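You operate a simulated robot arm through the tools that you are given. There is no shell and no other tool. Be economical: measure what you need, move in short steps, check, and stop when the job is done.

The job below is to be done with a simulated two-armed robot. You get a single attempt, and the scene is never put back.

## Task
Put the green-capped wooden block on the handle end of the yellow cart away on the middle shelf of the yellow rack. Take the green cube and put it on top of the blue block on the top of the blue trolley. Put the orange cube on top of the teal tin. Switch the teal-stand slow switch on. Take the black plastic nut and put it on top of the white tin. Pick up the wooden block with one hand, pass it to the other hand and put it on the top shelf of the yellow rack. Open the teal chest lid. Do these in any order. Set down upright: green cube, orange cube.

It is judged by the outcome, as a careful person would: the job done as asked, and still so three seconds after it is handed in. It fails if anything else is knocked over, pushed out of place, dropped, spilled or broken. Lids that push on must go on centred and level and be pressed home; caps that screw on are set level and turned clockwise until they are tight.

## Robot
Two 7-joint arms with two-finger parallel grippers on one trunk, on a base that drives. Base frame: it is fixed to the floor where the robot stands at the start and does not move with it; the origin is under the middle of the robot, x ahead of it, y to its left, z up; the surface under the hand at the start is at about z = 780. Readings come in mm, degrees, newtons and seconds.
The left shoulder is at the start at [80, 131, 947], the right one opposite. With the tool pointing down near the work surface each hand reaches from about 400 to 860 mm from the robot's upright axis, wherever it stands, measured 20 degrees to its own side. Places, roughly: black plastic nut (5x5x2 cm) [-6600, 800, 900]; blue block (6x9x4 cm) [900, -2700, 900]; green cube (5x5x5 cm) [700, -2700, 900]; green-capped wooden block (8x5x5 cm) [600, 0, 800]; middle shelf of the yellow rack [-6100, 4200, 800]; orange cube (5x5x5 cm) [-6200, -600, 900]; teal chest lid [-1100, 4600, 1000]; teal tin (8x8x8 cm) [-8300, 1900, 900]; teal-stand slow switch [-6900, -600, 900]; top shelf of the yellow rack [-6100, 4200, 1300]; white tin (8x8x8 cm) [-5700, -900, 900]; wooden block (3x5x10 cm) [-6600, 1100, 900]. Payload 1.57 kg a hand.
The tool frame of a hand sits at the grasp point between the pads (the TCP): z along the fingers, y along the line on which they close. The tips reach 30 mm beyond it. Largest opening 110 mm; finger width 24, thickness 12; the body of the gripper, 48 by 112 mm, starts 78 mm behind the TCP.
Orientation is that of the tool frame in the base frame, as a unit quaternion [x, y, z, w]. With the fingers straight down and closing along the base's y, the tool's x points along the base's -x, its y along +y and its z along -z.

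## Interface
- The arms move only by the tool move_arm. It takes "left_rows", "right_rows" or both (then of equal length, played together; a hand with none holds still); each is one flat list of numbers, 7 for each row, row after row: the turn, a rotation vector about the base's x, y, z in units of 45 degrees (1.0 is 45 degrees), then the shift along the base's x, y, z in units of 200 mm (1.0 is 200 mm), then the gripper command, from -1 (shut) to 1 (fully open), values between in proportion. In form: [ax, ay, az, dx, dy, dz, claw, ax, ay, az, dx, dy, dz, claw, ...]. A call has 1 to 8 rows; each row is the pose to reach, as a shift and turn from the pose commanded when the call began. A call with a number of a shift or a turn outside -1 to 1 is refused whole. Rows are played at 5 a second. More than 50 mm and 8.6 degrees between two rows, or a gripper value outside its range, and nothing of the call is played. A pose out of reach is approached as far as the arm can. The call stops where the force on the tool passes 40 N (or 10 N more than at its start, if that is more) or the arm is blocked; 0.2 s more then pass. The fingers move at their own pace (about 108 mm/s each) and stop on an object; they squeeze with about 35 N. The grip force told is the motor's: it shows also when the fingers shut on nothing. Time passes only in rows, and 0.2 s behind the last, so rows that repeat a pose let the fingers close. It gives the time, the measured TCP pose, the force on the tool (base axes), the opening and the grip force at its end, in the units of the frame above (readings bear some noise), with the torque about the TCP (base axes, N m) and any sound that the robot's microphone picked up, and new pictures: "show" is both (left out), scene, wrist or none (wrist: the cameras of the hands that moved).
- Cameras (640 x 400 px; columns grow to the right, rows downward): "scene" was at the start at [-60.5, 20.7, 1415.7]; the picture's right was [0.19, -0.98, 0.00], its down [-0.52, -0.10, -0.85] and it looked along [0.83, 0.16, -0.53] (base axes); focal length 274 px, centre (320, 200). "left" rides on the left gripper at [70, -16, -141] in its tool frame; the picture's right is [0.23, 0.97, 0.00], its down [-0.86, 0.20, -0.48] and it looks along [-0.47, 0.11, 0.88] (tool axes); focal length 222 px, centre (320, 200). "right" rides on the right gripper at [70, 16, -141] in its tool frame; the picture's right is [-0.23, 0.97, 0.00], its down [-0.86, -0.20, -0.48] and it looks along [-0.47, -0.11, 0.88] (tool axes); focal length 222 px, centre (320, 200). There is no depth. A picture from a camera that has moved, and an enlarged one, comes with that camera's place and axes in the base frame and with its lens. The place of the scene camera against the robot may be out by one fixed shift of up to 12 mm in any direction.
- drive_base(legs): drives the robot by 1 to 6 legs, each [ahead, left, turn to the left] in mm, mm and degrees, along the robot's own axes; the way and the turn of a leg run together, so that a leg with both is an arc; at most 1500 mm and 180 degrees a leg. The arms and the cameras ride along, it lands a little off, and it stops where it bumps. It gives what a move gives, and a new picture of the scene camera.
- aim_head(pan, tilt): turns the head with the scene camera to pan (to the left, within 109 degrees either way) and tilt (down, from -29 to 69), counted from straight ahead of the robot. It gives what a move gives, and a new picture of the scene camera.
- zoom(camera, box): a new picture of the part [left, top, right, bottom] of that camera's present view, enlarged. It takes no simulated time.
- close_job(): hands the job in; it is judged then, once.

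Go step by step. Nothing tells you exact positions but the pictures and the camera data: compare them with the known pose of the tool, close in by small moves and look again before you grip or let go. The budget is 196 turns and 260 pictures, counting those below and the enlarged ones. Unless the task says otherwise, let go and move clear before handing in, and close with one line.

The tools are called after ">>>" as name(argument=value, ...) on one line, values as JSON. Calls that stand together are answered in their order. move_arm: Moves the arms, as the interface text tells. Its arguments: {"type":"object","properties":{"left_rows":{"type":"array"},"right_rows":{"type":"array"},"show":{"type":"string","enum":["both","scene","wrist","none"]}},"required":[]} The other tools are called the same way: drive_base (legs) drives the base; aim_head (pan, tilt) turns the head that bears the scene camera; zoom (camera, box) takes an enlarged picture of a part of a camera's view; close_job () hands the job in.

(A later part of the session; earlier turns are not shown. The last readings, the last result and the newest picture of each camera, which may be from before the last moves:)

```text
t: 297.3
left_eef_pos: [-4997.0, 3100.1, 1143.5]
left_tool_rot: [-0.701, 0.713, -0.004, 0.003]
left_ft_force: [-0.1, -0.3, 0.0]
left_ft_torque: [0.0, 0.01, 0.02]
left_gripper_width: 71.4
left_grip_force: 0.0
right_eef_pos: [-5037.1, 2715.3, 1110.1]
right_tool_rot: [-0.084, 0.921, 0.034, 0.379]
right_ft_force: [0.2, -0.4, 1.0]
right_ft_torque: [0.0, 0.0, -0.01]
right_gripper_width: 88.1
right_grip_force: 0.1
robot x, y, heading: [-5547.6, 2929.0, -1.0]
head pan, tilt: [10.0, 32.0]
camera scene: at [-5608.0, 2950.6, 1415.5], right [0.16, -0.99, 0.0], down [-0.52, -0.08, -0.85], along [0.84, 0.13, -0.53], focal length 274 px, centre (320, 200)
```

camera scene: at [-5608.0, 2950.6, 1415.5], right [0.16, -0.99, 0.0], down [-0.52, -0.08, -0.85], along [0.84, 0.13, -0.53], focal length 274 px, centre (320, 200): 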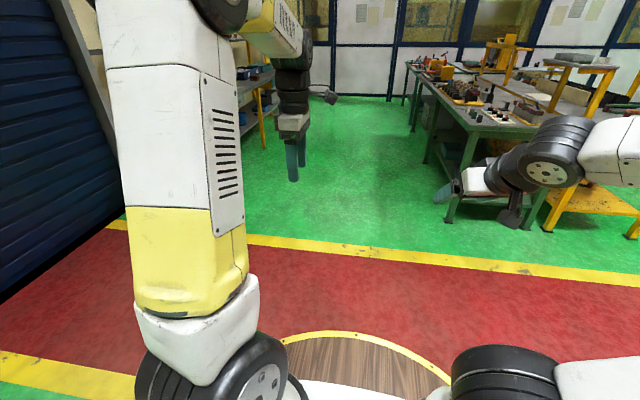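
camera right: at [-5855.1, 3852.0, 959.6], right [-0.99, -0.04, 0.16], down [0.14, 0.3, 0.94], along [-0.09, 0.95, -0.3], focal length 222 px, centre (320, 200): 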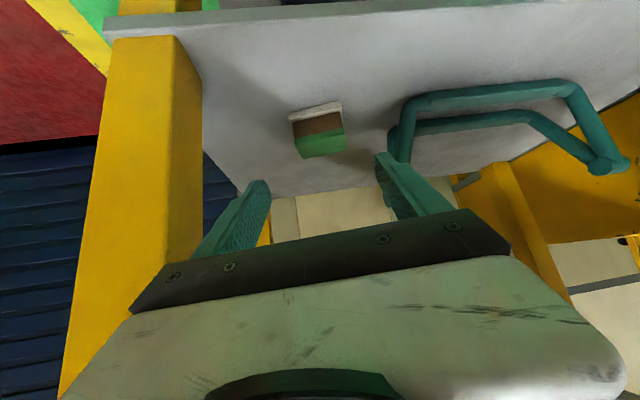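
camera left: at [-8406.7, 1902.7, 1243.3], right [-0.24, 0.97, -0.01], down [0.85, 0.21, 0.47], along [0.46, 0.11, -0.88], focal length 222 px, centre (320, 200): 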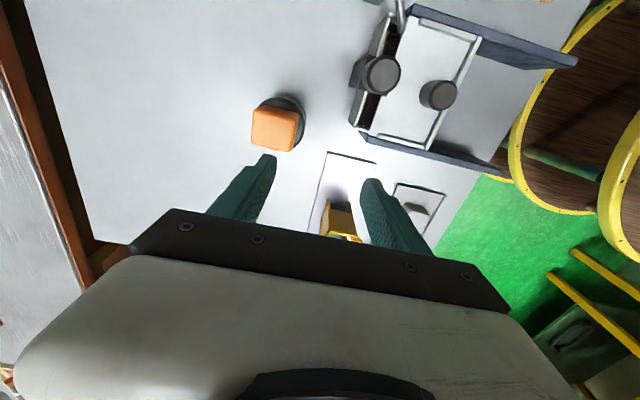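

>>> drive_base(legs=[[900, 0, 1], [0, 0, -90], [1450, 0, 1], [1400, 0, 1]])

```text
t: 319.2
left_eef_pos: [-4247.2, -421.8, 1143.6]
left_tool_rot: [-0.049, 0.999, -0.005, -0.001]
left_ft_force: [-0.4, 1.0, -0.2]
left_ft_torque: [-0.01, 0.01, 0.01]
left_gripper_width: 71.4
left_grip_force: 0.1
right_eef_pos: [-4633.0, -426.4, 1108.1]
right_tool_rot: [0.549, 0.744, -0.226, 0.307]
right_ft_force: [1.0, -1.0, 0.2]
right_ft_torque: [-0.04, -0.01, 0.03]
right_gripper_width: 87.7
right_grip_force: 0.0
robot x, y, heading: [-4477.8, 106.2, -84.0]
head pan, tilt: [10.0, 32.0]
camera scene: at [-4476.7, 162.2, 1415.5], right [-0.96, -0.27, 0.0], down [-0.14, 0.51, -0.85], along [0.23, -0.82, -0.53], focal length 274 px, centre (320, 200)
```

scene: 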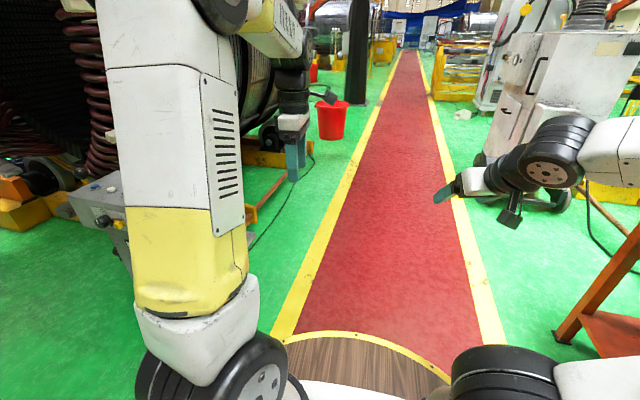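

>>> drive_base(legs=[[0, 0, -95], [1300, 0, 1], [650, 0, 0]])

```text
t: 333.2
left_eef_pos: [-7021.4, -219.0, 1144.0]
left_tool_rot: [0.68, 0.733, -0.002, -0.003]
left_ft_force: [0.4, -0.3, 0.4]
left_ft_torque: [0.0, 0.01, 0.01]
left_gripper_width: 71.4
left_grip_force: 0.0
right_eef_pos: [-7015.8, 167.6, 1110.0]
right_tool_rot: [0.915, 0.127, -0.378, 0.053]
right_ft_force: [-0.2, -0.1, 0.1]
right_ft_torque: [0.02, -0.01, 0.01]
right_gripper_width: 88.1
right_grip_force: 0.1
robot x, y, heading: [-6486.7, -1.7, -175.6]
head pan, tilt: [10.0, 32.0]
camera scene: at [-6443.6, -7.4, 1415.5], right [-0.25, 0.97, 0.0], down [0.51, 0.13, -0.85], along [-0.82, -0.21, -0.53], focal length 274 px, centre (320, 200)
```

scene: 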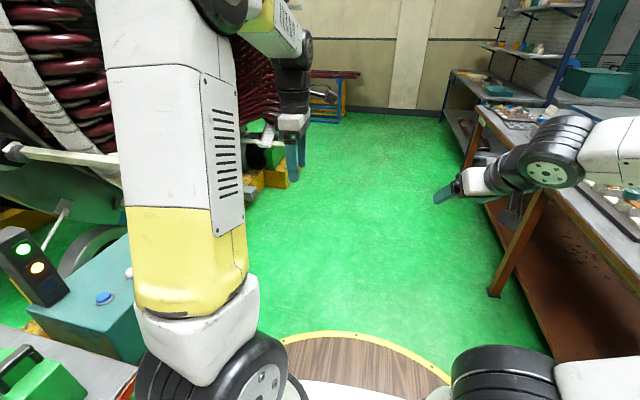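

Turn to face the brown table and come close to the wooden block.

>>> drive_base(legs=[[0, 0, -94.4], [230, 0, 0]])

>>> aim_head(pan=5, tilt=32)

>>> zoom(camera="left", box=[0, 0, 640, 400])

```text
t: 339.0
left_eef_pos: [-6641.1, 781.2, 1143.1]
left_tool_rot: [1.0, -0.016, 0.001, -0.004]
left_ft_force: [-1.1, 0.0, 0.3]
left_ft_torque: [-0.01, 0.04, 0.0]
left_gripper_width: 71.4
left_grip_force: 0.1
right_eef_pos: [-6257.9, 733.6, 1109.9]
right_tool_rot: [0.706, -0.597, -0.291, -0.246]
right_ft_force: [-0.1, 0.7, -0.7]
right_ft_torque: [-0.02, -0.02, 0.07]
right_gripper_width: 87.8
right_grip_force: 0.0
robot x, y, heading: [-6481.4, 225.4, 88.2]
head pan, tilt: [10.0, 32.0]
camera scene: at [-6505.7, 179.5, 1415.5], right [0.99, 0.14, 0.0], down [0.08, -0.52, -0.85], along [-0.12, 0.84, -0.53], focal length 274 px, centre (320, 200)
```

scene: 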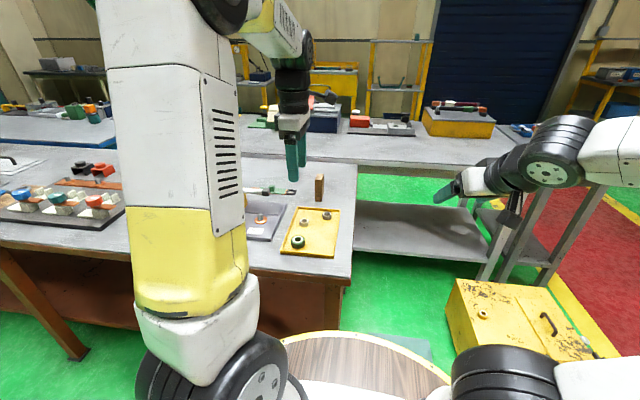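

```text
t: 339.7
left_eef_pos: [-6640.6, 780.7, 1142.3]
left_tool_rot: [1.0, -0.016, 0.001, -0.004]
left_ft_force: [-0.9, -0.2, -1.0]
left_ft_torque: [0.0, 0.01, 0.01]
left_gripper_width: 71.3
left_grip_force: 0.0
right_eef_pos: [-6256.5, 734.3, 1109.4]
right_tool_rot: [0.707, -0.596, -0.292, -0.245]
right_ft_force: [-0.4, 0.0, 0.0]
right_ft_torque: [-0.03, 0.0, -0.02]
right_gripper_width: 88.1
right_grip_force: 0.1
robot x, y, heading: [-6479.7, 226.9, 88.1]
head pan, tilt: [5.0, 32.0]
camera scene: at [-6498.0, 180.4, 1415.5], right [1.0, 0.06, 0.0], down [0.03, -0.53, -0.85], along [-0.05, 0.85, -0.53], focal length 274 px, centre (320, 200)
```

scene: 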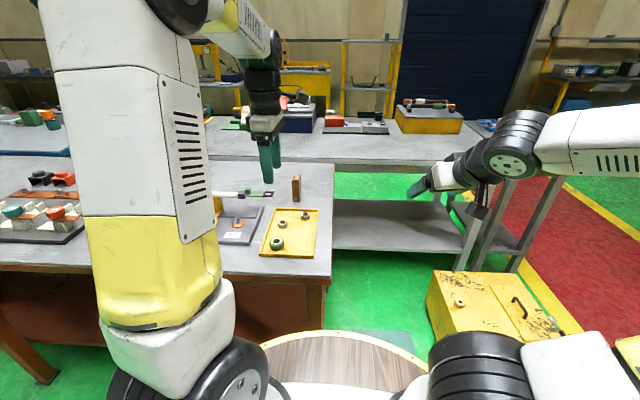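

```text
1.00 times, centred on (320, 200) of left (not enlarged: the box is as wide or as high as the picture)
camera zoom: at [-6570.4, 792.9, 1287.0], right [0.2, -0.98, -0.01], down [-0.86, -0.18, 0.48], along [-0.47, -0.09, -0.88], focal length 222 px, centre (320, 200)
```

zoom: 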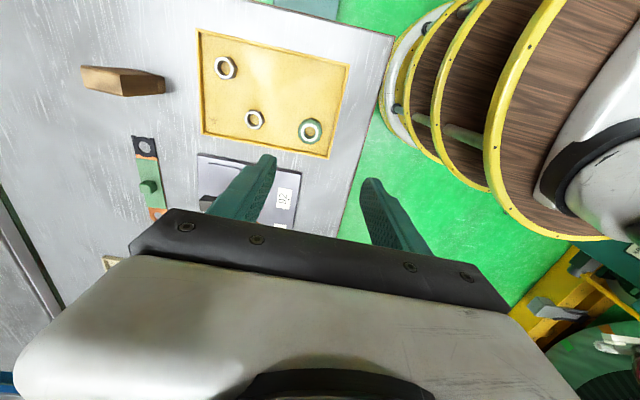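

>>> zoom(camera="left", box=[60, 40, 180, 115])

>>> zoom(camera="scene", box=[265, 165, 325, 210])

```text
5.33 times, centred on (120, 78) of left
camera zoom: at [-6570.4, 792.9, 1287.0], right [0.2, -0.98, -0.01], down [-0.86, -0.18, 0.48], along [-0.47, -0.09, -0.88], focal length 1185 px, centre (1387, 853)
```

zoom: 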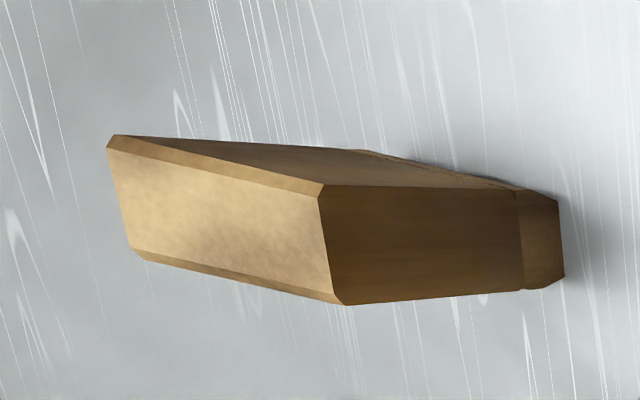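

```text
8.89 times, centred on (295, 188) of scene
camera zoom: at [-6498.0, 180.4, 1415.5], right [1.0, 0.06, 0.0], down [0.03, -0.53, -0.85], along [-0.05, 0.85, -0.53], focal length 2436 px, centre (542, 311)
```

zoom: 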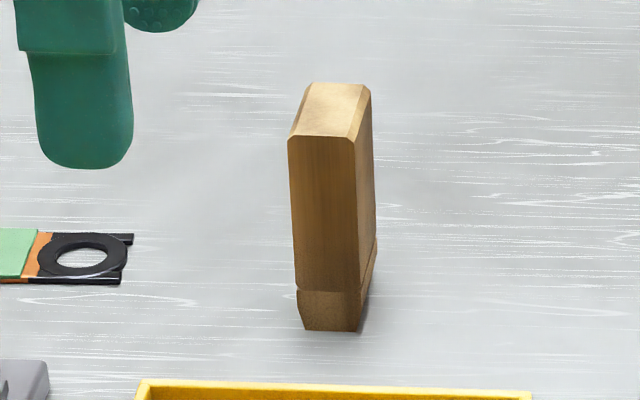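

The block stands at about [-6634, 1086], its 5 cm side along y and top at z ≈ 943. Edge forward 45 mm and move the left hand over it.

>>> drive_base(legs=[[45, 0, 0]])

>>> move_arm(left_rows=[0, 0, 0, 0, 0.2, 0, 0.4, 0, 0, 0, 0.01, 0.4, 0, 0.4, 0, 0, 0, 0.02, 0.6, 0, 0.4, 0, 0, 0, 0.03, 0.8, 0, 0.4, 0, 0, 0, 0.03, 0.98, -0.1, 0.4], show="none")

>>> move_arm(left_rows=[0, 0, 0.016, 0, 0.15, -0.15, 0.4, 0, 0, 0.032, 0, 0.3, -0.35, 0.4, 0, 0, 0.045, 0, 0.31, -0.55, 0.4], show="wrist")

>>> zoom(camera="scene", box=[245, 130, 345, 200])

```text
t: 340.6
left_eef_pos: [-6638.8, 826.4, 1143.5]
left_tool_rot: [1.0, -0.016, 0.001, -0.004]
left_ft_force: [0.4, 0.0, 0.3]
left_ft_torque: [-0.01, 0.03, 0.03]
left_gripper_width: 71.6
left_grip_force: 0.0
right_eef_pos: [-6256.4, 780.8, 1109.5]
right_tool_rot: [0.706, -0.596, -0.292, -0.246]
right_ft_force: [-0.6, 0.0, -0.3]
right_ft_torque: [0.02, 0.0, -0.01]
right_gripper_width: 88.1
right_grip_force: 0.1
robot x, y, heading: [-6478.4, 269.9, 88.3]
head pan, tilt: [5.0, 32.0]
camera scene: at [-6496.6, 226.1, 1415.5], right [1.0, 0.06, 0.0], down [0.03, -0.53, -0.85], along [-0.05, 0.85, -0.53], focal length 274 px, centre (320, 200)
```

scene: 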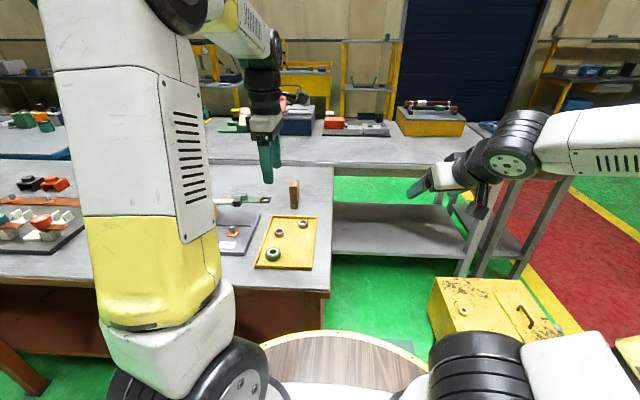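

```text
t: 341.8
left_eef_pos: [-6631.3, 1019.4, 1125.6]
left_tool_rot: [1.0, -0.015, 0.0, -0.005]
left_ft_force: [-0.3, -0.7, 0.3]
left_ft_torque: [0.03, -0.04, 0.02]
left_gripper_width: 77.1
left_grip_force: 0.1
right_eef_pos: [-6256.3, 779.5, 1110.2]
right_tool_rot: [0.707, -0.596, -0.291, -0.246]
right_ft_force: [-0.2, 0.4, -0.8]
right_ft_torque: [0.02, 0.0, 0.04]
right_gripper_width: 88.4
right_grip_force: 0.2
robot x, y, heading: [-6479.1, 272.8, 88.4]
head pan, tilt: [5.0, 32.0]
```

```text
t: 342.6
left_eef_pos: [-6631.7, 1083.4, 1015.8]
left_tool_rot: [1.0, 0.003, 0.001, -0.004]
left_ft_force: [0.1, -0.3, 0.1]
left_ft_torque: [0.03, -0.03, 0.01]
left_gripper_width: 76.9
left_grip_force: 0.1
left hand out of reach, approached as far as the arm can: row 2
right_eef_pos: [-6256.1, 780.1, 1109.8]
right_tool_rot: [0.707, -0.596, -0.291, -0.246]
right_ft_force: [-0.7, -0.2, -0.9]
right_ft_torque: [0.0, 0.02, -0.04]
right_gripper_width: 87.8
right_grip_force: 0.1
robot x, y, heading: [-6477.4, 273.2, 88.3]
head pan, tilt: [5.0, 32.0]
camera left: at [-6562.3, 1097.0, 1160.8], right [0.23, -0.97, -0.01], down [-0.85, -0.21, 0.48], along [-0.46, -0.1, -0.88], focal length 222 px, centre (320, 200)
```

left: 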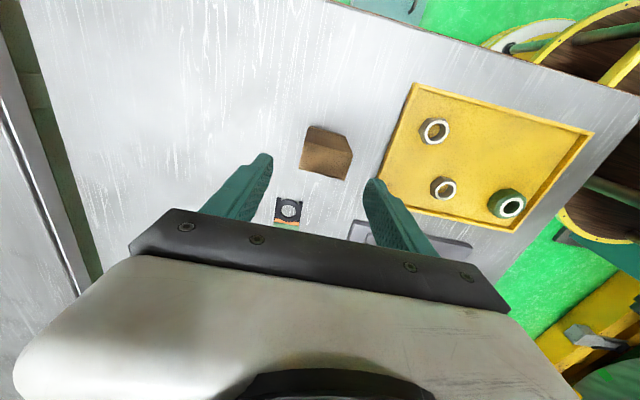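

```text
5.71 times, centred on (295, 165) of scene
camera zoom: at [-6496.5, 225.9, 1415.5], right [1.0, 0.06, 0.0], down [0.03, -0.53, -0.85], along [-0.05, 0.85, -0.53], focal length 1566 px, centre (463, 400)
```

zoom: 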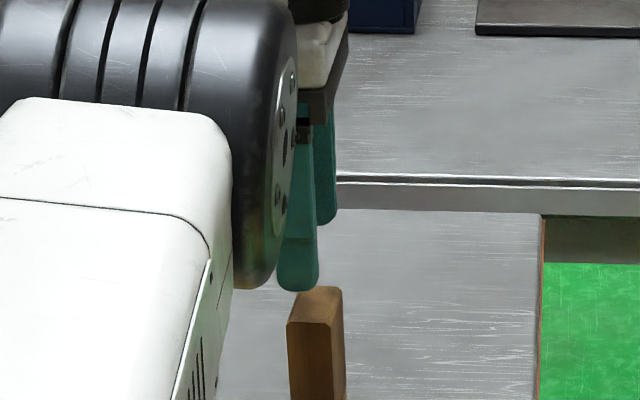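

>>> zoom(camera="left", box=[250, 105, 410, 205])

```text
4.00 times, centred on (330, 155) of left
camera zoom: at [-6562.3, 1097.0, 1160.8], right [0.23, -0.97, -0.01], down [-0.85, -0.21, 0.48], along [-0.46, -0.1, -0.88], focal length 888 px, centre (280, 380)
```

zoom: 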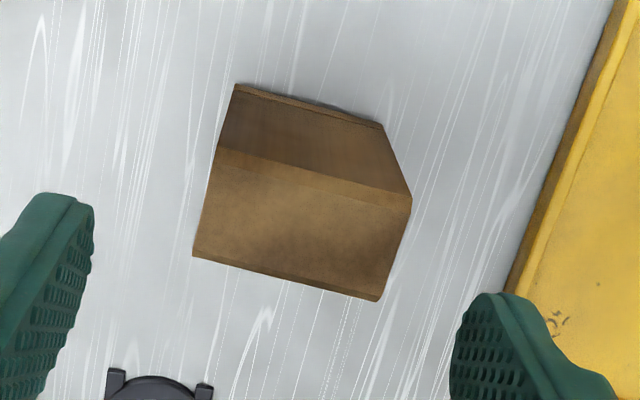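

The block is 5 mm to -y of the hand. Correct, lower, and grip its top part.

>>> move_arm(left_rows=[0, 0, 0, 0, -0.025, -0.1, 0.4, 0, 0, 0, 0, -0.025, -0.25, 0.4, 0, 0, 0, 0, -0.025, -0.39, 0.4, 0, 0, 0, 0, -0.025, -0.39, -0.2, 0, 0, 0, 0, -0.025, -0.39, -1, 0, 0, 0, 0, -0.025, -0.39, -1], show="wrist")

```text
t: 344.0
left_eef_pos: [-6634.9, 1078.1, 935.8]
left_tool_rot: [1.0, 0.002, 0.001, -0.005]
left_ft_force: [0.1, 1.1, 1.1]
left_ft_torque: [-0.04, 0.04, -0.02]
left_gripper_width: 47.4
left_grip_force: 34.9
right_eef_pos: [-6255.4, 781.5, 1108.7]
right_tool_rot: [0.706, -0.597, -0.291, -0.246]
right_ft_force: [1.0, -0.4, -0.7]
right_ft_torque: [0.0, -0.01, -0.02]
right_gripper_width: 88.2
right_grip_force: 0.0
robot x, y, heading: [-6479.7, 272.7, 88.6]
head pan, tilt: [5.0, 32.0]
camera left: at [-6564.0, 1093.8, 1078.7], right [0.23, -0.97, -0.01], down [-0.86, -0.21, 0.48], along [-0.46, -0.1, -0.88], focal length 222 px, centre (320, 200)
```

left: 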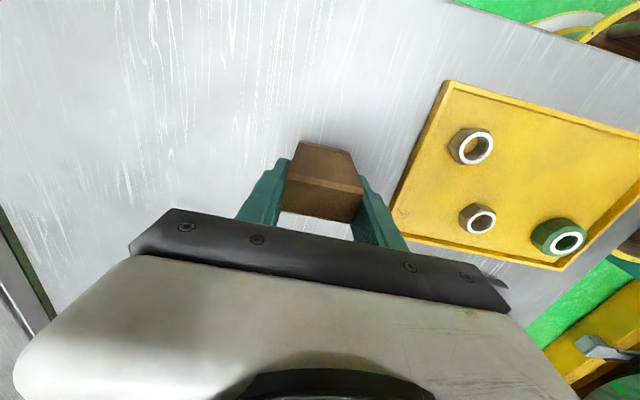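

Gripped (47 mm). Lift it and bring it toward the middle for the handover.

>>> move_arm(left_rows=[0, 0, 0, 0, 0, 0.15, -1, 0, 0, 0, 0, 0, 0.37, -1, 0, 0, 0, 0, -0.02, 0.6, -1, 0, 0, 0, 0, -0.15, 0.8, -1, 0, 0, 0, 0.05, -0.35, 0.9, -1, 0, 0, 0, 0.15, -0.55, 0.95, -1, 0, 0, 0, 0.3, -0.72, 1, -1, 0, 0, 0, 0.45, -0.88, 1, -1], show="none")

>>> move_arm(left_rows=[0, 0, 0, 0.15, -0.1, 0.05, -1, 0, 0, 0, 0.3, -0.2, 0.12, -1, 0, 0, 0, 0.42, -0.26, 0.2, -1])

```text
t: 345.8
left_eef_pos: [-6545.4, 900.1, 1136.7]
left_tool_rot: [1.0, 0.003, 0.002, -0.003]
left_ft_force: [-0.6, 1.1, -1.1]
left_ft_torque: [-0.01, -0.01, -0.01]
left_gripper_width: 47.2
left_grip_force: 35.2
right_eef_pos: [-6257.2, 779.2, 1109.2]
right_tool_rot: [0.707, -0.596, -0.292, -0.246]
right_ft_force: [-0.4, 0.1, 0.4]
right_ft_torque: [-0.04, 0.01, 0.0]
right_gripper_width: 88.1
right_grip_force: 0.1
robot x, y, heading: [-6477.6, 274.6, 88.3]
head pan, tilt: [5.0, 32.0]
```

```text
t: 346.6
left_eef_pos: [-6460.9, 853.0, 1178.3]
left_tool_rot: [1.0, 0.003, 0.001, -0.004]
left_ft_force: [0.2, 0.7, -1.1]
left_ft_torque: [0.02, -0.01, -0.03]
left_gripper_width: 47.4
left_grip_force: 35.0
right_eef_pos: [-6256.1, 780.2, 1109.1]
right_tool_rot: [0.706, -0.596, -0.291, -0.246]
right_ft_force: [0.5, -0.6, 0.5]
right_ft_torque: [0.02, -0.03, 0.01]
right_gripper_width: 88.0
right_grip_force: 0.1
robot x, y, heading: [-6477.3, 271.5, 88.4]
head pan, tilt: [5.0, 32.0]
camera scene: at [-6496.7, 226.5, 1415.5], right [1.0, 0.06, 0.0], down [0.03, -0.53, -0.85], along [-0.05, 0.85, -0.53], focal length 274 px, centre (320, 200)
camera left: at [-6391.5, 867.3, 1321.0], right [0.23, -0.97, -0.01], down [-0.85, -0.21, 0.48], along [-0.46, -0.1, -0.88], focal length 222 px, centre (320, 200)
```

scene: 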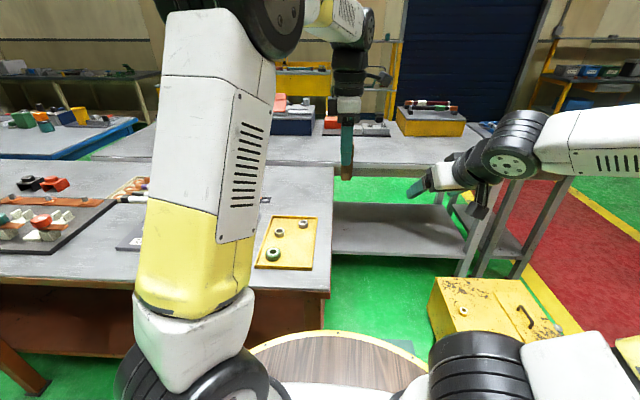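
left: 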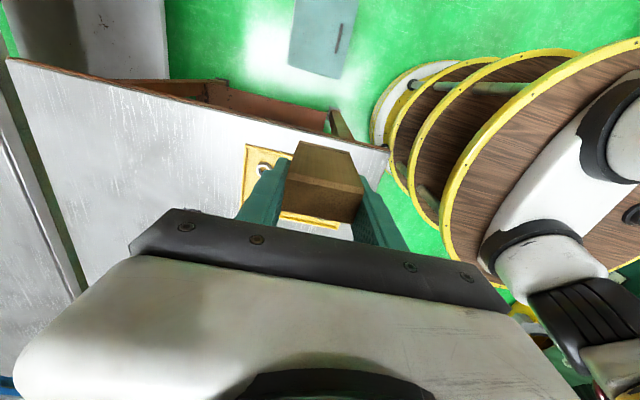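

Block is held at about [-6459, 853], z 1088–1188. Bring the right hand behind it, levelling it to ~20° below horizontal with fingers closing along x, for a clear grip on the lower half.

>>> move_arm(right_rows=[0.079, 0.007, -0.031, -0.05, -0.1, 0.05, 0.3, 0.158, 0.014, -0.063, -0.2, -0.2, 0.1, 0.3, 0.237, 0.021, -0.094, -0.36, -0.27, 0.15, 0.3, 0.317, 0.027, -0.125, -0.52, -0.27, 0.2, 0.3, 0.396, 0.034, -0.156, -0.68, -0.27, 0.25, 0.3, 0.475, 0.041, -0.188, -0.84, -0.27, 0.25, 0.3, 0.554, 0.048, -0.219, -1, -0.27, 0.25, 0.3])

```text
t: 348.2
left_eef_pos: [-6459.9, 853.6, 1178.2]
left_tool_rot: [1.0, 0.001, 0.001, -0.005]
left_ft_force: [0.4, -0.4, -0.4]
left_ft_torque: [0.0, 0.07, -0.04]
left_gripper_width: 47.3
left_grip_force: 35.3
right_eef_pos: [-6475.7, 744.8, 1186.2]
right_tool_rot: [-0.578, 0.582, 0.404, 0.405]
right_ft_force: [0.7, -1.3, 0.2]
right_ft_torque: [0.01, 0.03, 0.02]
right_gripper_width: 71.5
right_grip_force: 0.0
right hand out of reach, approached as far as the arm can: row 2, 3, 4, 5, 6, 7
robot x, y, heading: [-6476.2, 274.6, 88.2]
head pan, tilt: [5.0, 32.0]
camera scene: at [-6496.0, 226.3, 1415.5], right [1.0, 0.06, 0.0], down [0.03, -0.53, -0.85], along [-0.05, 0.85, -0.53], focal length 274 px, centre (320, 200)
camera right: at [-6494.3, 587.4, 1169.3], right [-0.97, 0.09, 0.21], down [0.2, -0.15, 0.97], along [0.12, 0.98, 0.13], focal length 222 px, centre (320, 200)
```

scene: 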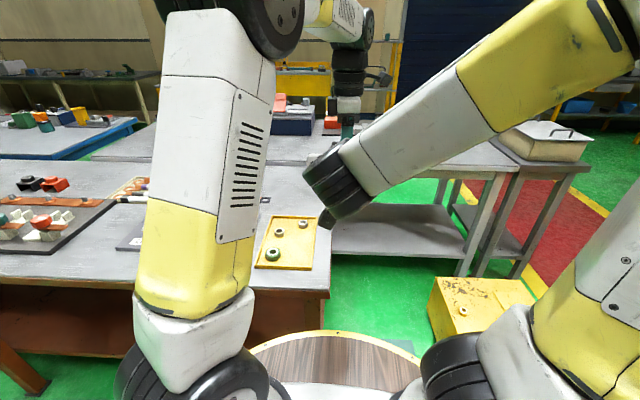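
right: 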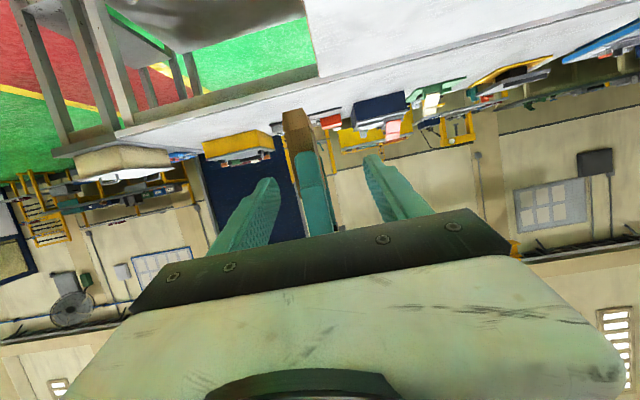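

The orientation is right (20° below horizontal), though slightly too close in to reach exactly. Align laterally and in height, then advance around the block's lower half.

>>> move_arm(right_rows=[0, 0, 0, 0.04, 0.02, -0.08, 0.3, 0, 0, 0, 0.085, 0.04, -0.16, 0.3, 0, 0, 0, 0.085, 0.14, -0.21, 0.3, 0, 0, 0, 0.085, 0.24, -0.25, 0.3])

>>> zoom(camera="right", box=[200, 60, 440, 210])

```text
t: 349.2
left_eef_pos: [-6461.9, 853.8, 1176.9]
left_tool_rot: [1.0, 0.002, 0.001, -0.005]
left_ft_force: [-0.1, 0.0, -1.0]
left_ft_torque: [0.02, -0.04, 0.01]
left_gripper_width: 47.0
left_grip_force: 34.9
right_eef_pos: [-6458.3, 798.1, 1133.3]
right_tool_rot: [-0.578, 0.582, 0.404, 0.405]
right_ft_force: [0.8, 0.2, -0.3]
right_ft_torque: [0.0, 0.02, 0.03]
right_gripper_width: 71.4
right_grip_force: 0.1
right hand out of reach, approached as far as the arm can: row 1, 2, 3, 4
robot x, y, heading: [-6479.5, 276.0, 88.2]
head pan, tilt: [5.0, 32.0]
camera scene: at [-6496.5, 226.2, 1415.5], right [1.0, 0.06, 0.0], down [0.03, -0.53, -0.85], along [-0.05, 0.85, -0.53], focal length 274 px, centre (320, 200)
camera right: at [-6476.7, 640.1, 1118.1], right [-0.97, 0.08, 0.21], down [0.2, -0.15, 0.97], along [0.11, 0.98, 0.13], focal length 222 px, centre (320, 200)
```

scene: 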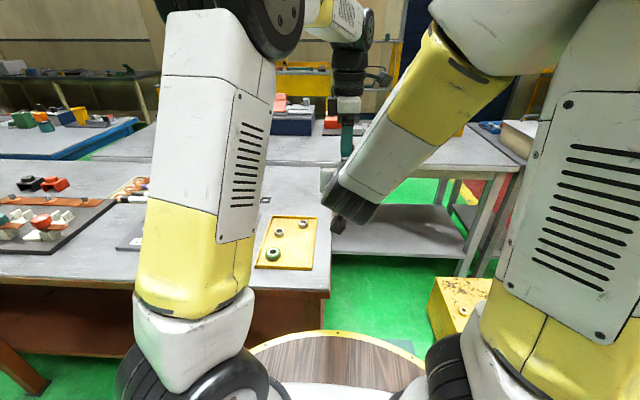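
right: 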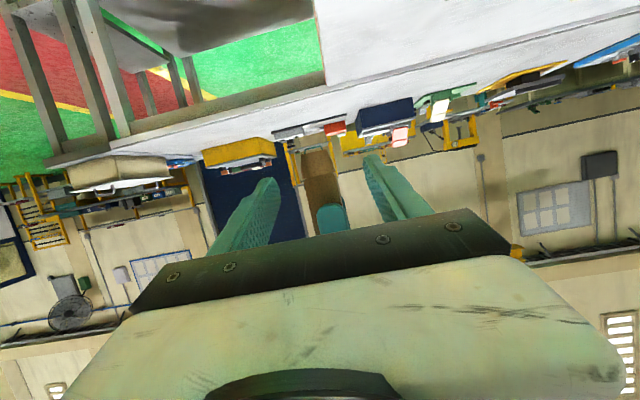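

```text
2.67 times, centred on (320, 135) of right
camera zoom: at [-6476.7, 640.1, 1118.1], right [-0.97, 0.08, 0.21], down [0.2, -0.15, 0.97], along [0.11, 0.98, 0.13], focal length 592 px, centre (320, 373)
```

zoom: 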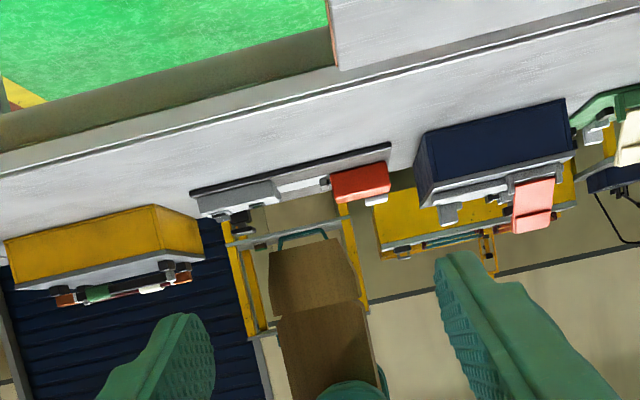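

The block is centred between the right fingers. Advance 50 mm and close the right hand on it.

>>> move_arm(right_rows=[0, 0, 0, 0, 0.08, -0.03, 0.3, 0, 0, 0, 0, 0.17, -0.06, 0.3, 0, 0, 0, 0, 0.25, -0.09, 0.3])

>>> zoom(camera="right", box=[200, 60, 440, 210])

```text
t: 350.0
left_eef_pos: [-6460.9, 852.3, 1176.9]
left_tool_rot: [1.0, 0.002, 0.001, -0.004]
left_ft_force: [0.6, -0.4, -0.6]
left_ft_torque: [0.01, 0.02, 0.0]
left_gripper_width: 47.5
left_grip_force: 35.0
right_eef_pos: [-6459.2, 848.0, 1114.2]
right_tool_rot: [-0.578, 0.581, 0.404, 0.405]
right_ft_force: [0.1, 0.3, 0.7]
right_ft_torque: [0.01, -0.02, -0.01]
right_gripper_width: 71.4
right_grip_force: 0.2
robot x, y, heading: [-6473.3, 275.6, 88.5]
head pan, tilt: [5.0, 32.0]
camera scene: at [-6496.5, 226.2, 1415.5], right [1.0, 0.06, 0.0], down [0.03, -0.53, -0.85], along [-0.05, 0.85, -0.53], focal length 274 px, centre (320, 200)
camera right: at [-6476.8, 691.0, 1097.3], right [-0.97, 0.08, 0.22], down [0.2, -0.15, 0.97], along [0.11, 0.98, 0.13], focal length 222 px, centre (320, 200)
```

scene: 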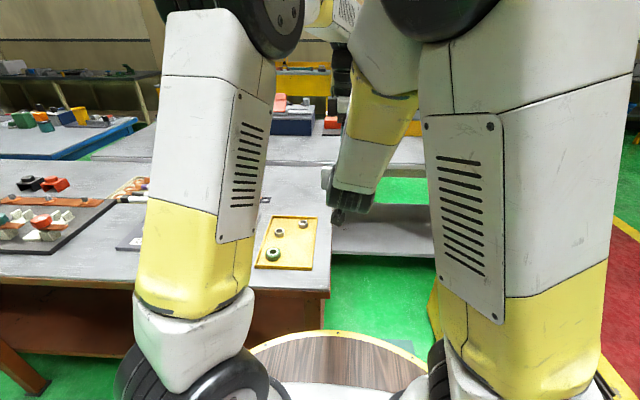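
right: 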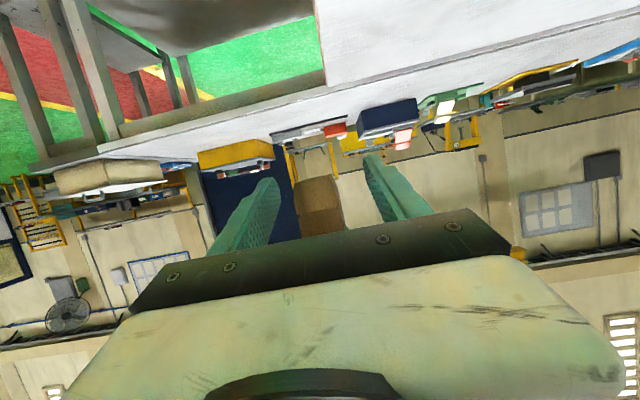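

```text
2.67 times, centred on (320, 135) of right
camera zoom: at [-6476.8, 691.0, 1097.3], right [-0.97, 0.08, 0.22], down [0.2, -0.15, 0.97], along [0.11, 0.98, 0.13], focal length 592 px, centre (320, 373)
```

zoom: 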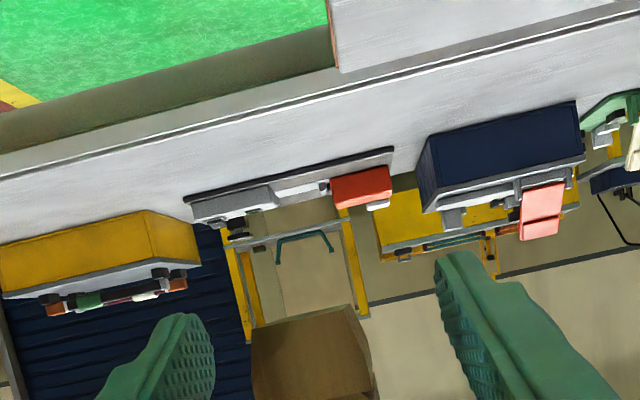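

>>> move_arm(right_rows=[0, 0, 0, 0.01, 0, 0, -0.3, 0, 0, 0, 0.01, 0, 0, -1, 0, 0, 0, 0.01, 0, 0, -1], show="wrist")

```text
t: 350.8
left_eef_pos: [-6461.5, 853.8, 1177.4]
left_tool_rot: [1.0, 0.001, 0.001, -0.005]
left_ft_force: [-2.8, -1.9, -0.9]
left_ft_torque: [0.01, 0.1, -0.51]
left_gripper_width: 47.5
left_grip_force: 34.5
right_eef_pos: [-6457.6, 847.5, 1114.5]
right_tool_rot: [-0.578, 0.582, 0.404, 0.405]
right_ft_force: [2.2, 1.8, 0.3]
right_ft_torque: [-0.09, 0.05, 0.49]
right_gripper_width: 27.9
right_grip_force: 34.9
robot x, y, heading: [-6478.9, 274.7, 88.1]
head pan, tilt: [5.0, 32.0]
camera right: at [-6475.7, 691.1, 1097.9], right [-0.97, 0.08, 0.21], down [0.2, -0.15, 0.97], along [0.11, 0.98, 0.13], focal length 222 px, centre (320, 200)
```

right: 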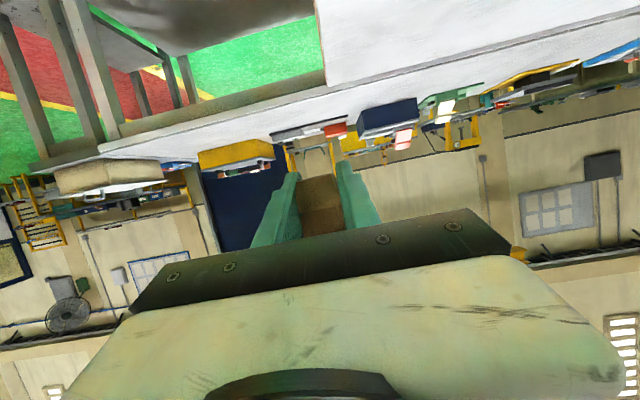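

The right hand holds the block (28 mm, 35 N). Open the left and lift it clear.

>>> move_arm(left_rows=[0, 0, 0, 0, 0, 0, 0, 0, 0, 0, 0, 0, 0, 0.35, 0, 0, 0, 0, 0, 0, 0.35, 0, 0, 0, 0, 0, 0.1, 0.35, 0, 0, 0, 0, 0, 0.3, 0.35, 0, 0, 0, -0.1, 0, 0.5, 0.35, 0, 0, 0, -0.3, -0.05, 0.6, 0.35, 0, 0, 0, -0.5, -0.1, 0.6, 0.35])

>>> zoom(camera="right", box=[200, 120, 440, 270])

```text
t: 352.6
left_eef_pos: [-6556.6, 832.4, 1292.8]
left_tool_rot: [1.0, 0.0, 0.001, -0.005]
left_ft_force: [0.4, 0.8, -0.5]
left_ft_torque: [-0.02, 0.05, 0.02]
left_gripper_width: 74.5
left_grip_force: 0.0
right_eef_pos: [-6457.0, 847.5, 1114.5]
right_tool_rot: [-0.577, 0.582, 0.404, 0.405]
right_ft_force: [0.1, 0.0, -0.2]
right_ft_torque: [-0.01, 0.03, 0.03]
right_gripper_width: 27.8
right_grip_force: 35.3
robot x, y, heading: [-6475.0, 273.7, 88.1]
head pan, tilt: [5.0, 32.0]
camera scene: at [-6496.2, 226.5, 1415.5], right [1.0, 0.06, 0.0], down [0.03, -0.53, -0.85], along [-0.05, 0.85, -0.53], focal length 274 px, centre (320, 200)
camera left: at [-6486.9, 846.7, 1436.2], right [0.23, -0.97, -0.01], down [-0.86, -0.21, 0.48], along [-0.46, -0.1, -0.88], focal length 222 px, centre (320, 200)
```

scene: 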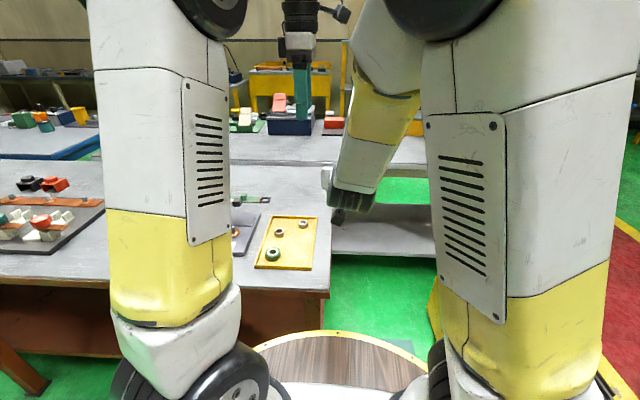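
left: 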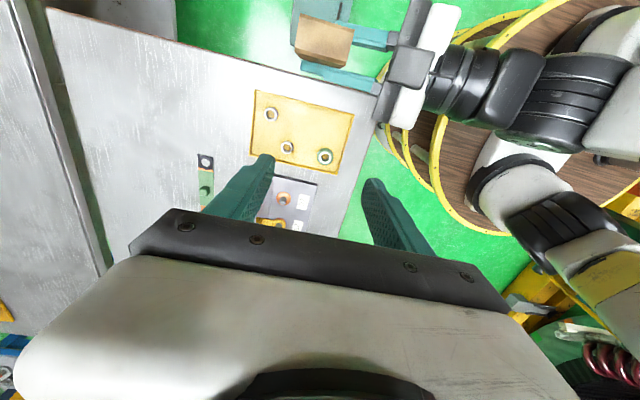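

```text
2.67 times, centred on (320, 195) of right
camera zoom: at [-6475.4, 691.1, 1097.8], right [-0.97, 0.08, 0.22], down [0.2, -0.15, 0.97], along [0.11, 0.98, 0.13], focal length 592 px, centre (320, 213)
```

zoom: 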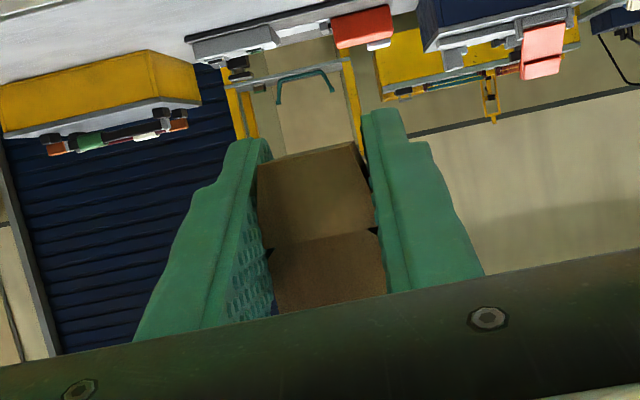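

Handover complete. Raise the right hand a little, then drive back around to the rack.

>>> move_arm(right_rows=[0, 0, 0, 0, 0, 0.2, -1, 0, 0, 0, 0, 0, 0.4, -1, 0, 0, 0, 0, 0, 0.6, -1], show="none")

>>> drive_base(legs=[[-180, 0, 0], [0, 0, -88], [1300, 0, 1], [560, 0, 0]])

```text
t: 353.4
left_eef_pos: [-6556.3, 832.5, 1293.3]
left_tool_rot: [1.0, 0.002, 0.001, -0.004]
left_ft_force: [0.1, -0.3, 0.1]
left_ft_torque: [0.01, 0.0, 0.03]
left_gripper_width: 74.3
left_grip_force: 0.1
right_eef_pos: [-6457.4, 846.4, 1237.8]
right_tool_rot: [-0.578, 0.583, 0.403, 0.405]
right_ft_force: [-0.5, -0.9, -0.8]
right_ft_torque: [0.0, -0.03, -0.08]
right_gripper_width: 27.8
right_grip_force: 35.1
robot x, y, heading: [-6478.0, 274.1, 88.3]
head pan, tilt: [5.0, 32.0]
```

```text
t: 367.5
left_eef_pos: [-4070.5, 305.3, 1292.2]
left_tool_rot: [0.733, -0.68, 0.004, -0.002]
left_ft_force: [0.2, 0.4, 0.4]
left_ft_torque: [-0.01, 0.0, -0.02]
left_gripper_width: 74.4
left_grip_force: 0.1
right_eef_pos: [-4047.9, 207.7, 1238.0]
right_tool_rot: [-0.026, 0.819, 0.019, 0.573]
right_ft_force: [0.4, -0.2, -1.6]
right_ft_torque: [0.01, 0.01, 0.0]
right_gripper_width: 27.9
right_grip_force: 34.5
robot x, y, heading: [-4625.4, 188.2, 2.4]
head pan, tilt: [5.0, 32.0]
camera scene: at [-4683.0, 197.0, 1415.5], right [0.13, -0.99, 0.0], down [-0.53, -0.07, -0.85], along [0.84, 0.11, -0.53], focal length 274 px, centre (320, 200)
```

scene: 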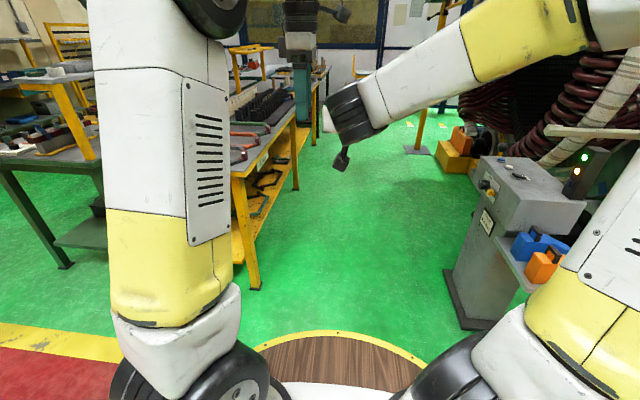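

>>> drive_base(legs=[[0, 0, 88], [1400, 0, -1], [1400, 0, -1]])

>>> aim_head(pan=70, tilt=15)

```text
t: 385.0
left_eef_pos: [-4735.1, 3586.9, 1292.2]
left_tool_rot: [1.0, 0.008, 0.001, -0.004]
left_ft_force: [0.5, -0.5, -0.2]
left_ft_torque: [0.02, 0.03, -0.01]
left_gripper_width: 74.0
left_grip_force: 0.1
right_eef_pos: [-4634.3, 3603.5, 1238.0]
right_tool_rot: [0.581, -0.578, -0.406, -0.403]
right_ft_force: [-0.1, -0.1, 0.6]
right_ft_torque: [-0.02, 0.0, 0.03]
right_gripper_width: 27.9
right_grip_force: 34.8
robot x, y, heading: [-4646.2, 3031.7, 88.8]
head pan, tilt: [5.0, 32.0]
camera scene: at [-4666.5, 2982.9, 1415.5], right [1.0, 0.07, 0.0], down [0.04, -0.53, -0.85], along [-0.06, 0.85, -0.53], focal length 274 px, centre (320, 200)
```

scene: 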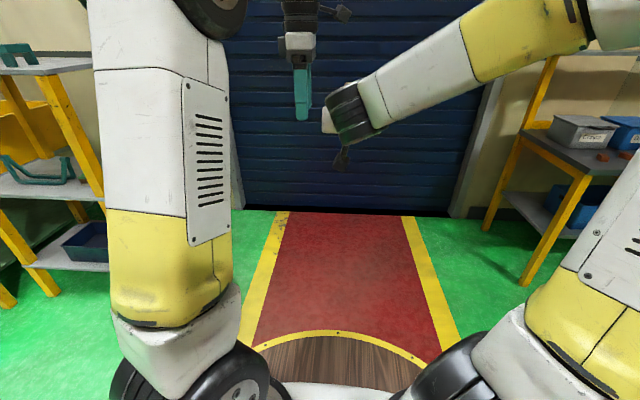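

```text
t: 386.4
left_eef_pos: [-4734.9, 3586.5, 1292.5]
left_tool_rot: [1.0, 0.008, 0.001, -0.004]
left_ft_force: [-0.2, 0.3, 0.4]
left_ft_torque: [0.01, 0.01, -0.03]
left_gripper_width: 74.0
left_grip_force: 0.0
right_eef_pos: [-4634.4, 3604.2, 1237.9]
right_tool_rot: [0.581, -0.579, -0.406, -0.403]
right_ft_force: [0.1, -0.3, -0.3]
right_ft_torque: [0.02, 0.0, 0.02]
right_gripper_width: 27.3
right_grip_force: 34.7
robot x, y, heading: [-4651.2, 3031.3, 89.2]
head pan, tilt: [70.0, 15.0]
camera scene: at [-4747.4, 2927.2, 1442.8], right [0.36, 0.93, 0.0], down [0.24, -0.09, -0.97], along [-0.9, 0.35, -0.26], focal length 274 px, centre (320, 200)
```

scene: 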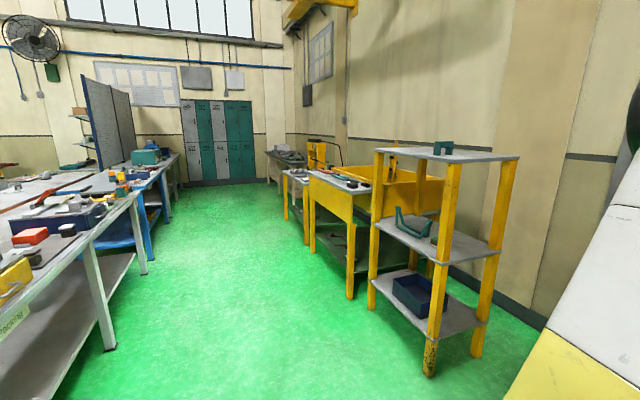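

The rack is undisturbed. Strafe in front of it and approach for the top shelf.

>>> drive_base(legs=[[0, 1480, 1], [0, 80, 0], [230, 0, 0]])

>>> aim_head(pan=0, tilt=20)

```text
t: 395.7
left_eef_pos: [-6281.6, 3851.7, 1292.6]
left_tool_rot: [1.0, 0.007, 0.001, -0.004]
left_ft_force: [0.2, 0.5, -0.8]
left_ft_torque: [-0.04, 0.02, 0.06]
left_gripper_width: 74.7
left_grip_force: 0.0
right_eef_pos: [-6181.7, 3868.5, 1237.8]
right_tool_rot: [0.581, -0.579, -0.405, -0.403]
right_ft_force: [-0.1, 0.3, -0.9]
right_ft_torque: [0.0, 0.0, -0.01]
right_gripper_width: 27.4
right_grip_force: 34.9
robot x, y, heading: [-6197.7, 3293.7, 88.7]
head pan, tilt: [70.0, 15.0]
camera scene: at [-6296.7, 3191.6, 1442.8], right [0.36, 0.93, 0.0], down [0.24, -0.09, -0.97], along [-0.9, 0.35, -0.26], focal length 274 px, centre (320, 200)
```

scene: 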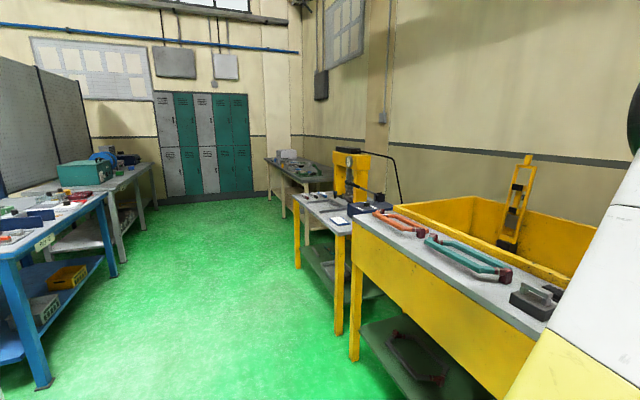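

```text
t: 397.1
left_eef_pos: [-6282.7, 3852.8, 1293.1]
left_tool_rot: [1.0, 0.007, 0.001, -0.004]
left_ft_force: [-0.3, -0.6, -0.7]
left_ft_torque: [0.01, 0.01, -0.02]
left_gripper_width: 74.4
left_grip_force: 0.1
right_eef_pos: [-6181.7, 3868.4, 1237.9]
right_tool_rot: [0.581, -0.579, -0.406, -0.403]
right_ft_force: [0.1, 0.2, -0.7]
right_ft_torque: [-0.03, -0.02, -0.01]
right_gripper_width: 27.9
right_grip_force: 35.0
robot x, y, heading: [-6201.5, 3291.7, 88.8]
head pan, tilt: [0.0, 20.0]
camera scene: at [-6207.7, 3251.1, 1434.7], right [1.0, -0.02, 0.0], down [-0.01, -0.34, -0.94], along [0.02, 0.94, -0.34], focal length 274 px, centre (320, 200)
```

scene: 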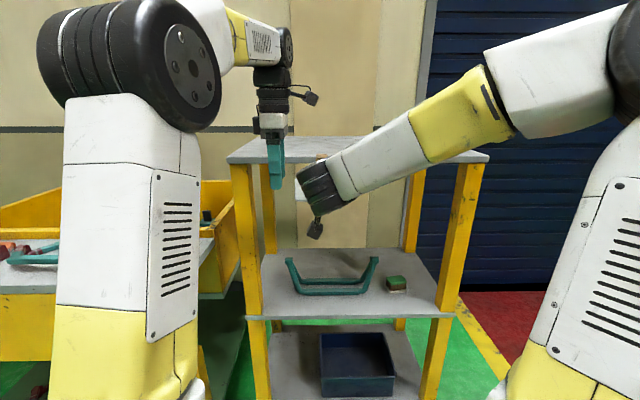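

The capped block stands fine on the middle shelf. Raise the wooden block above the top shelf (z ≈ 1281) and move the left hand aside.

>>> move_arm(left_rows=[0, 0, 0, 0, -0.1, 0, 0.35, 0, 0, 0, 0, -0.2, 0, 0.35, 0, 0, 0, -0.1, -0.3, 0, 0.35, 0, 0, 0, -0.2, -0.4, 0, 0.35], right_rows=[0, 0, 0, 0, -0.05, 0.17, -1, 0, 0, 0, 0, -0.05, 0.34, -1, 0, 0, 0, 0, -0.05, 0.5, -1, 0, 0, 0, 0, -0.05, 0.65, -1])

```text
t: 398.1
left_eef_pos: [-6322.5, 3770.9, 1291.5]
left_tool_rot: [1.0, 0.006, 0.001, -0.005]
left_ft_force: [1.1, 0.6, -0.6]
left_ft_torque: [-0.03, 0.02, 0.0]
left_gripper_width: 74.6
left_grip_force: 0.0
right_eef_pos: [-6179.8, 3858.6, 1369.8]
right_tool_rot: [0.581, -0.578, -0.407, -0.404]
right_ft_force: [1.1, 0.9, -1.2]
right_ft_torque: [-0.03, -0.03, 0.02]
right_gripper_width: 27.6
right_grip_force: 35.2
robot x, y, heading: [-6196.2, 3292.6, 88.8]
head pan, tilt: [0.0, 20.0]
camera scene: at [-6207.4, 3251.4, 1434.7], right [1.0, -0.02, 0.0], down [-0.01, -0.34, -0.94], along [0.02, 0.94, -0.34], focal length 274 px, centre (320, 200)
camera right: at [-6196.0, 3700.2, 1353.5], right [-0.97, 0.07, 0.21], down [0.2, -0.15, 0.97], along [0.1, 0.99, 0.13], focal length 222 px, centre (320, 200)
camera left: at [-6251.5, 3786.2, 1434.0], right [0.24, -0.97, -0.01], down [-0.85, -0.21, 0.48], along [-0.46, -0.11, -0.88], focal length 222 px, centre (320, 200)
```

scene: 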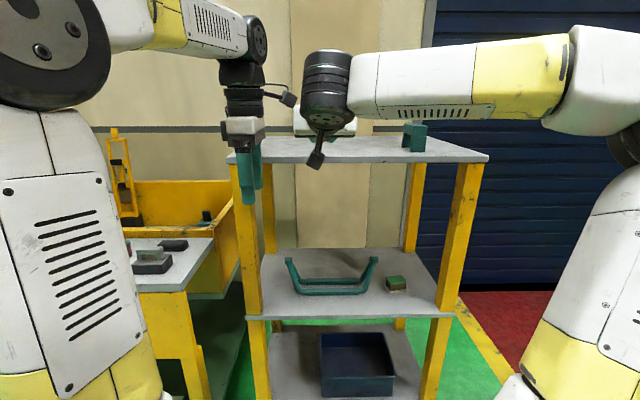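
right: 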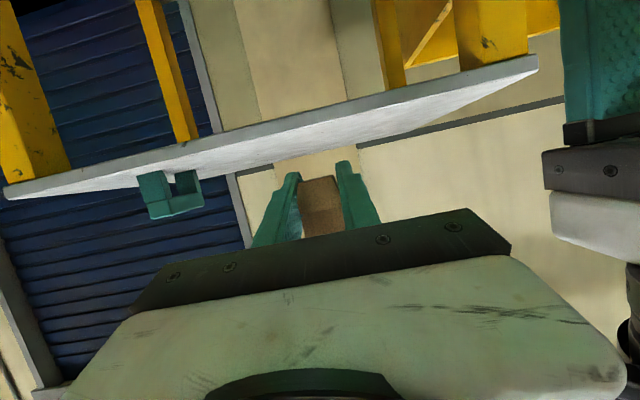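
left: 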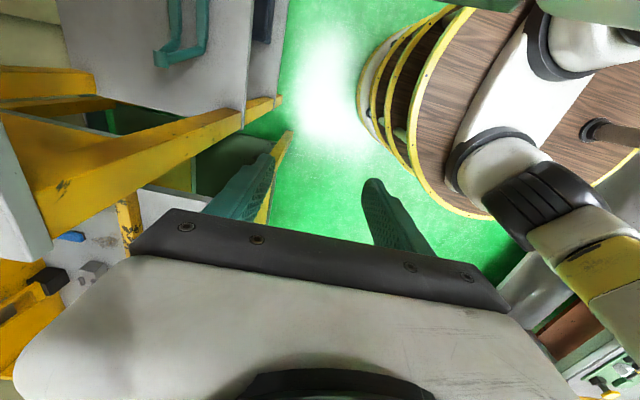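

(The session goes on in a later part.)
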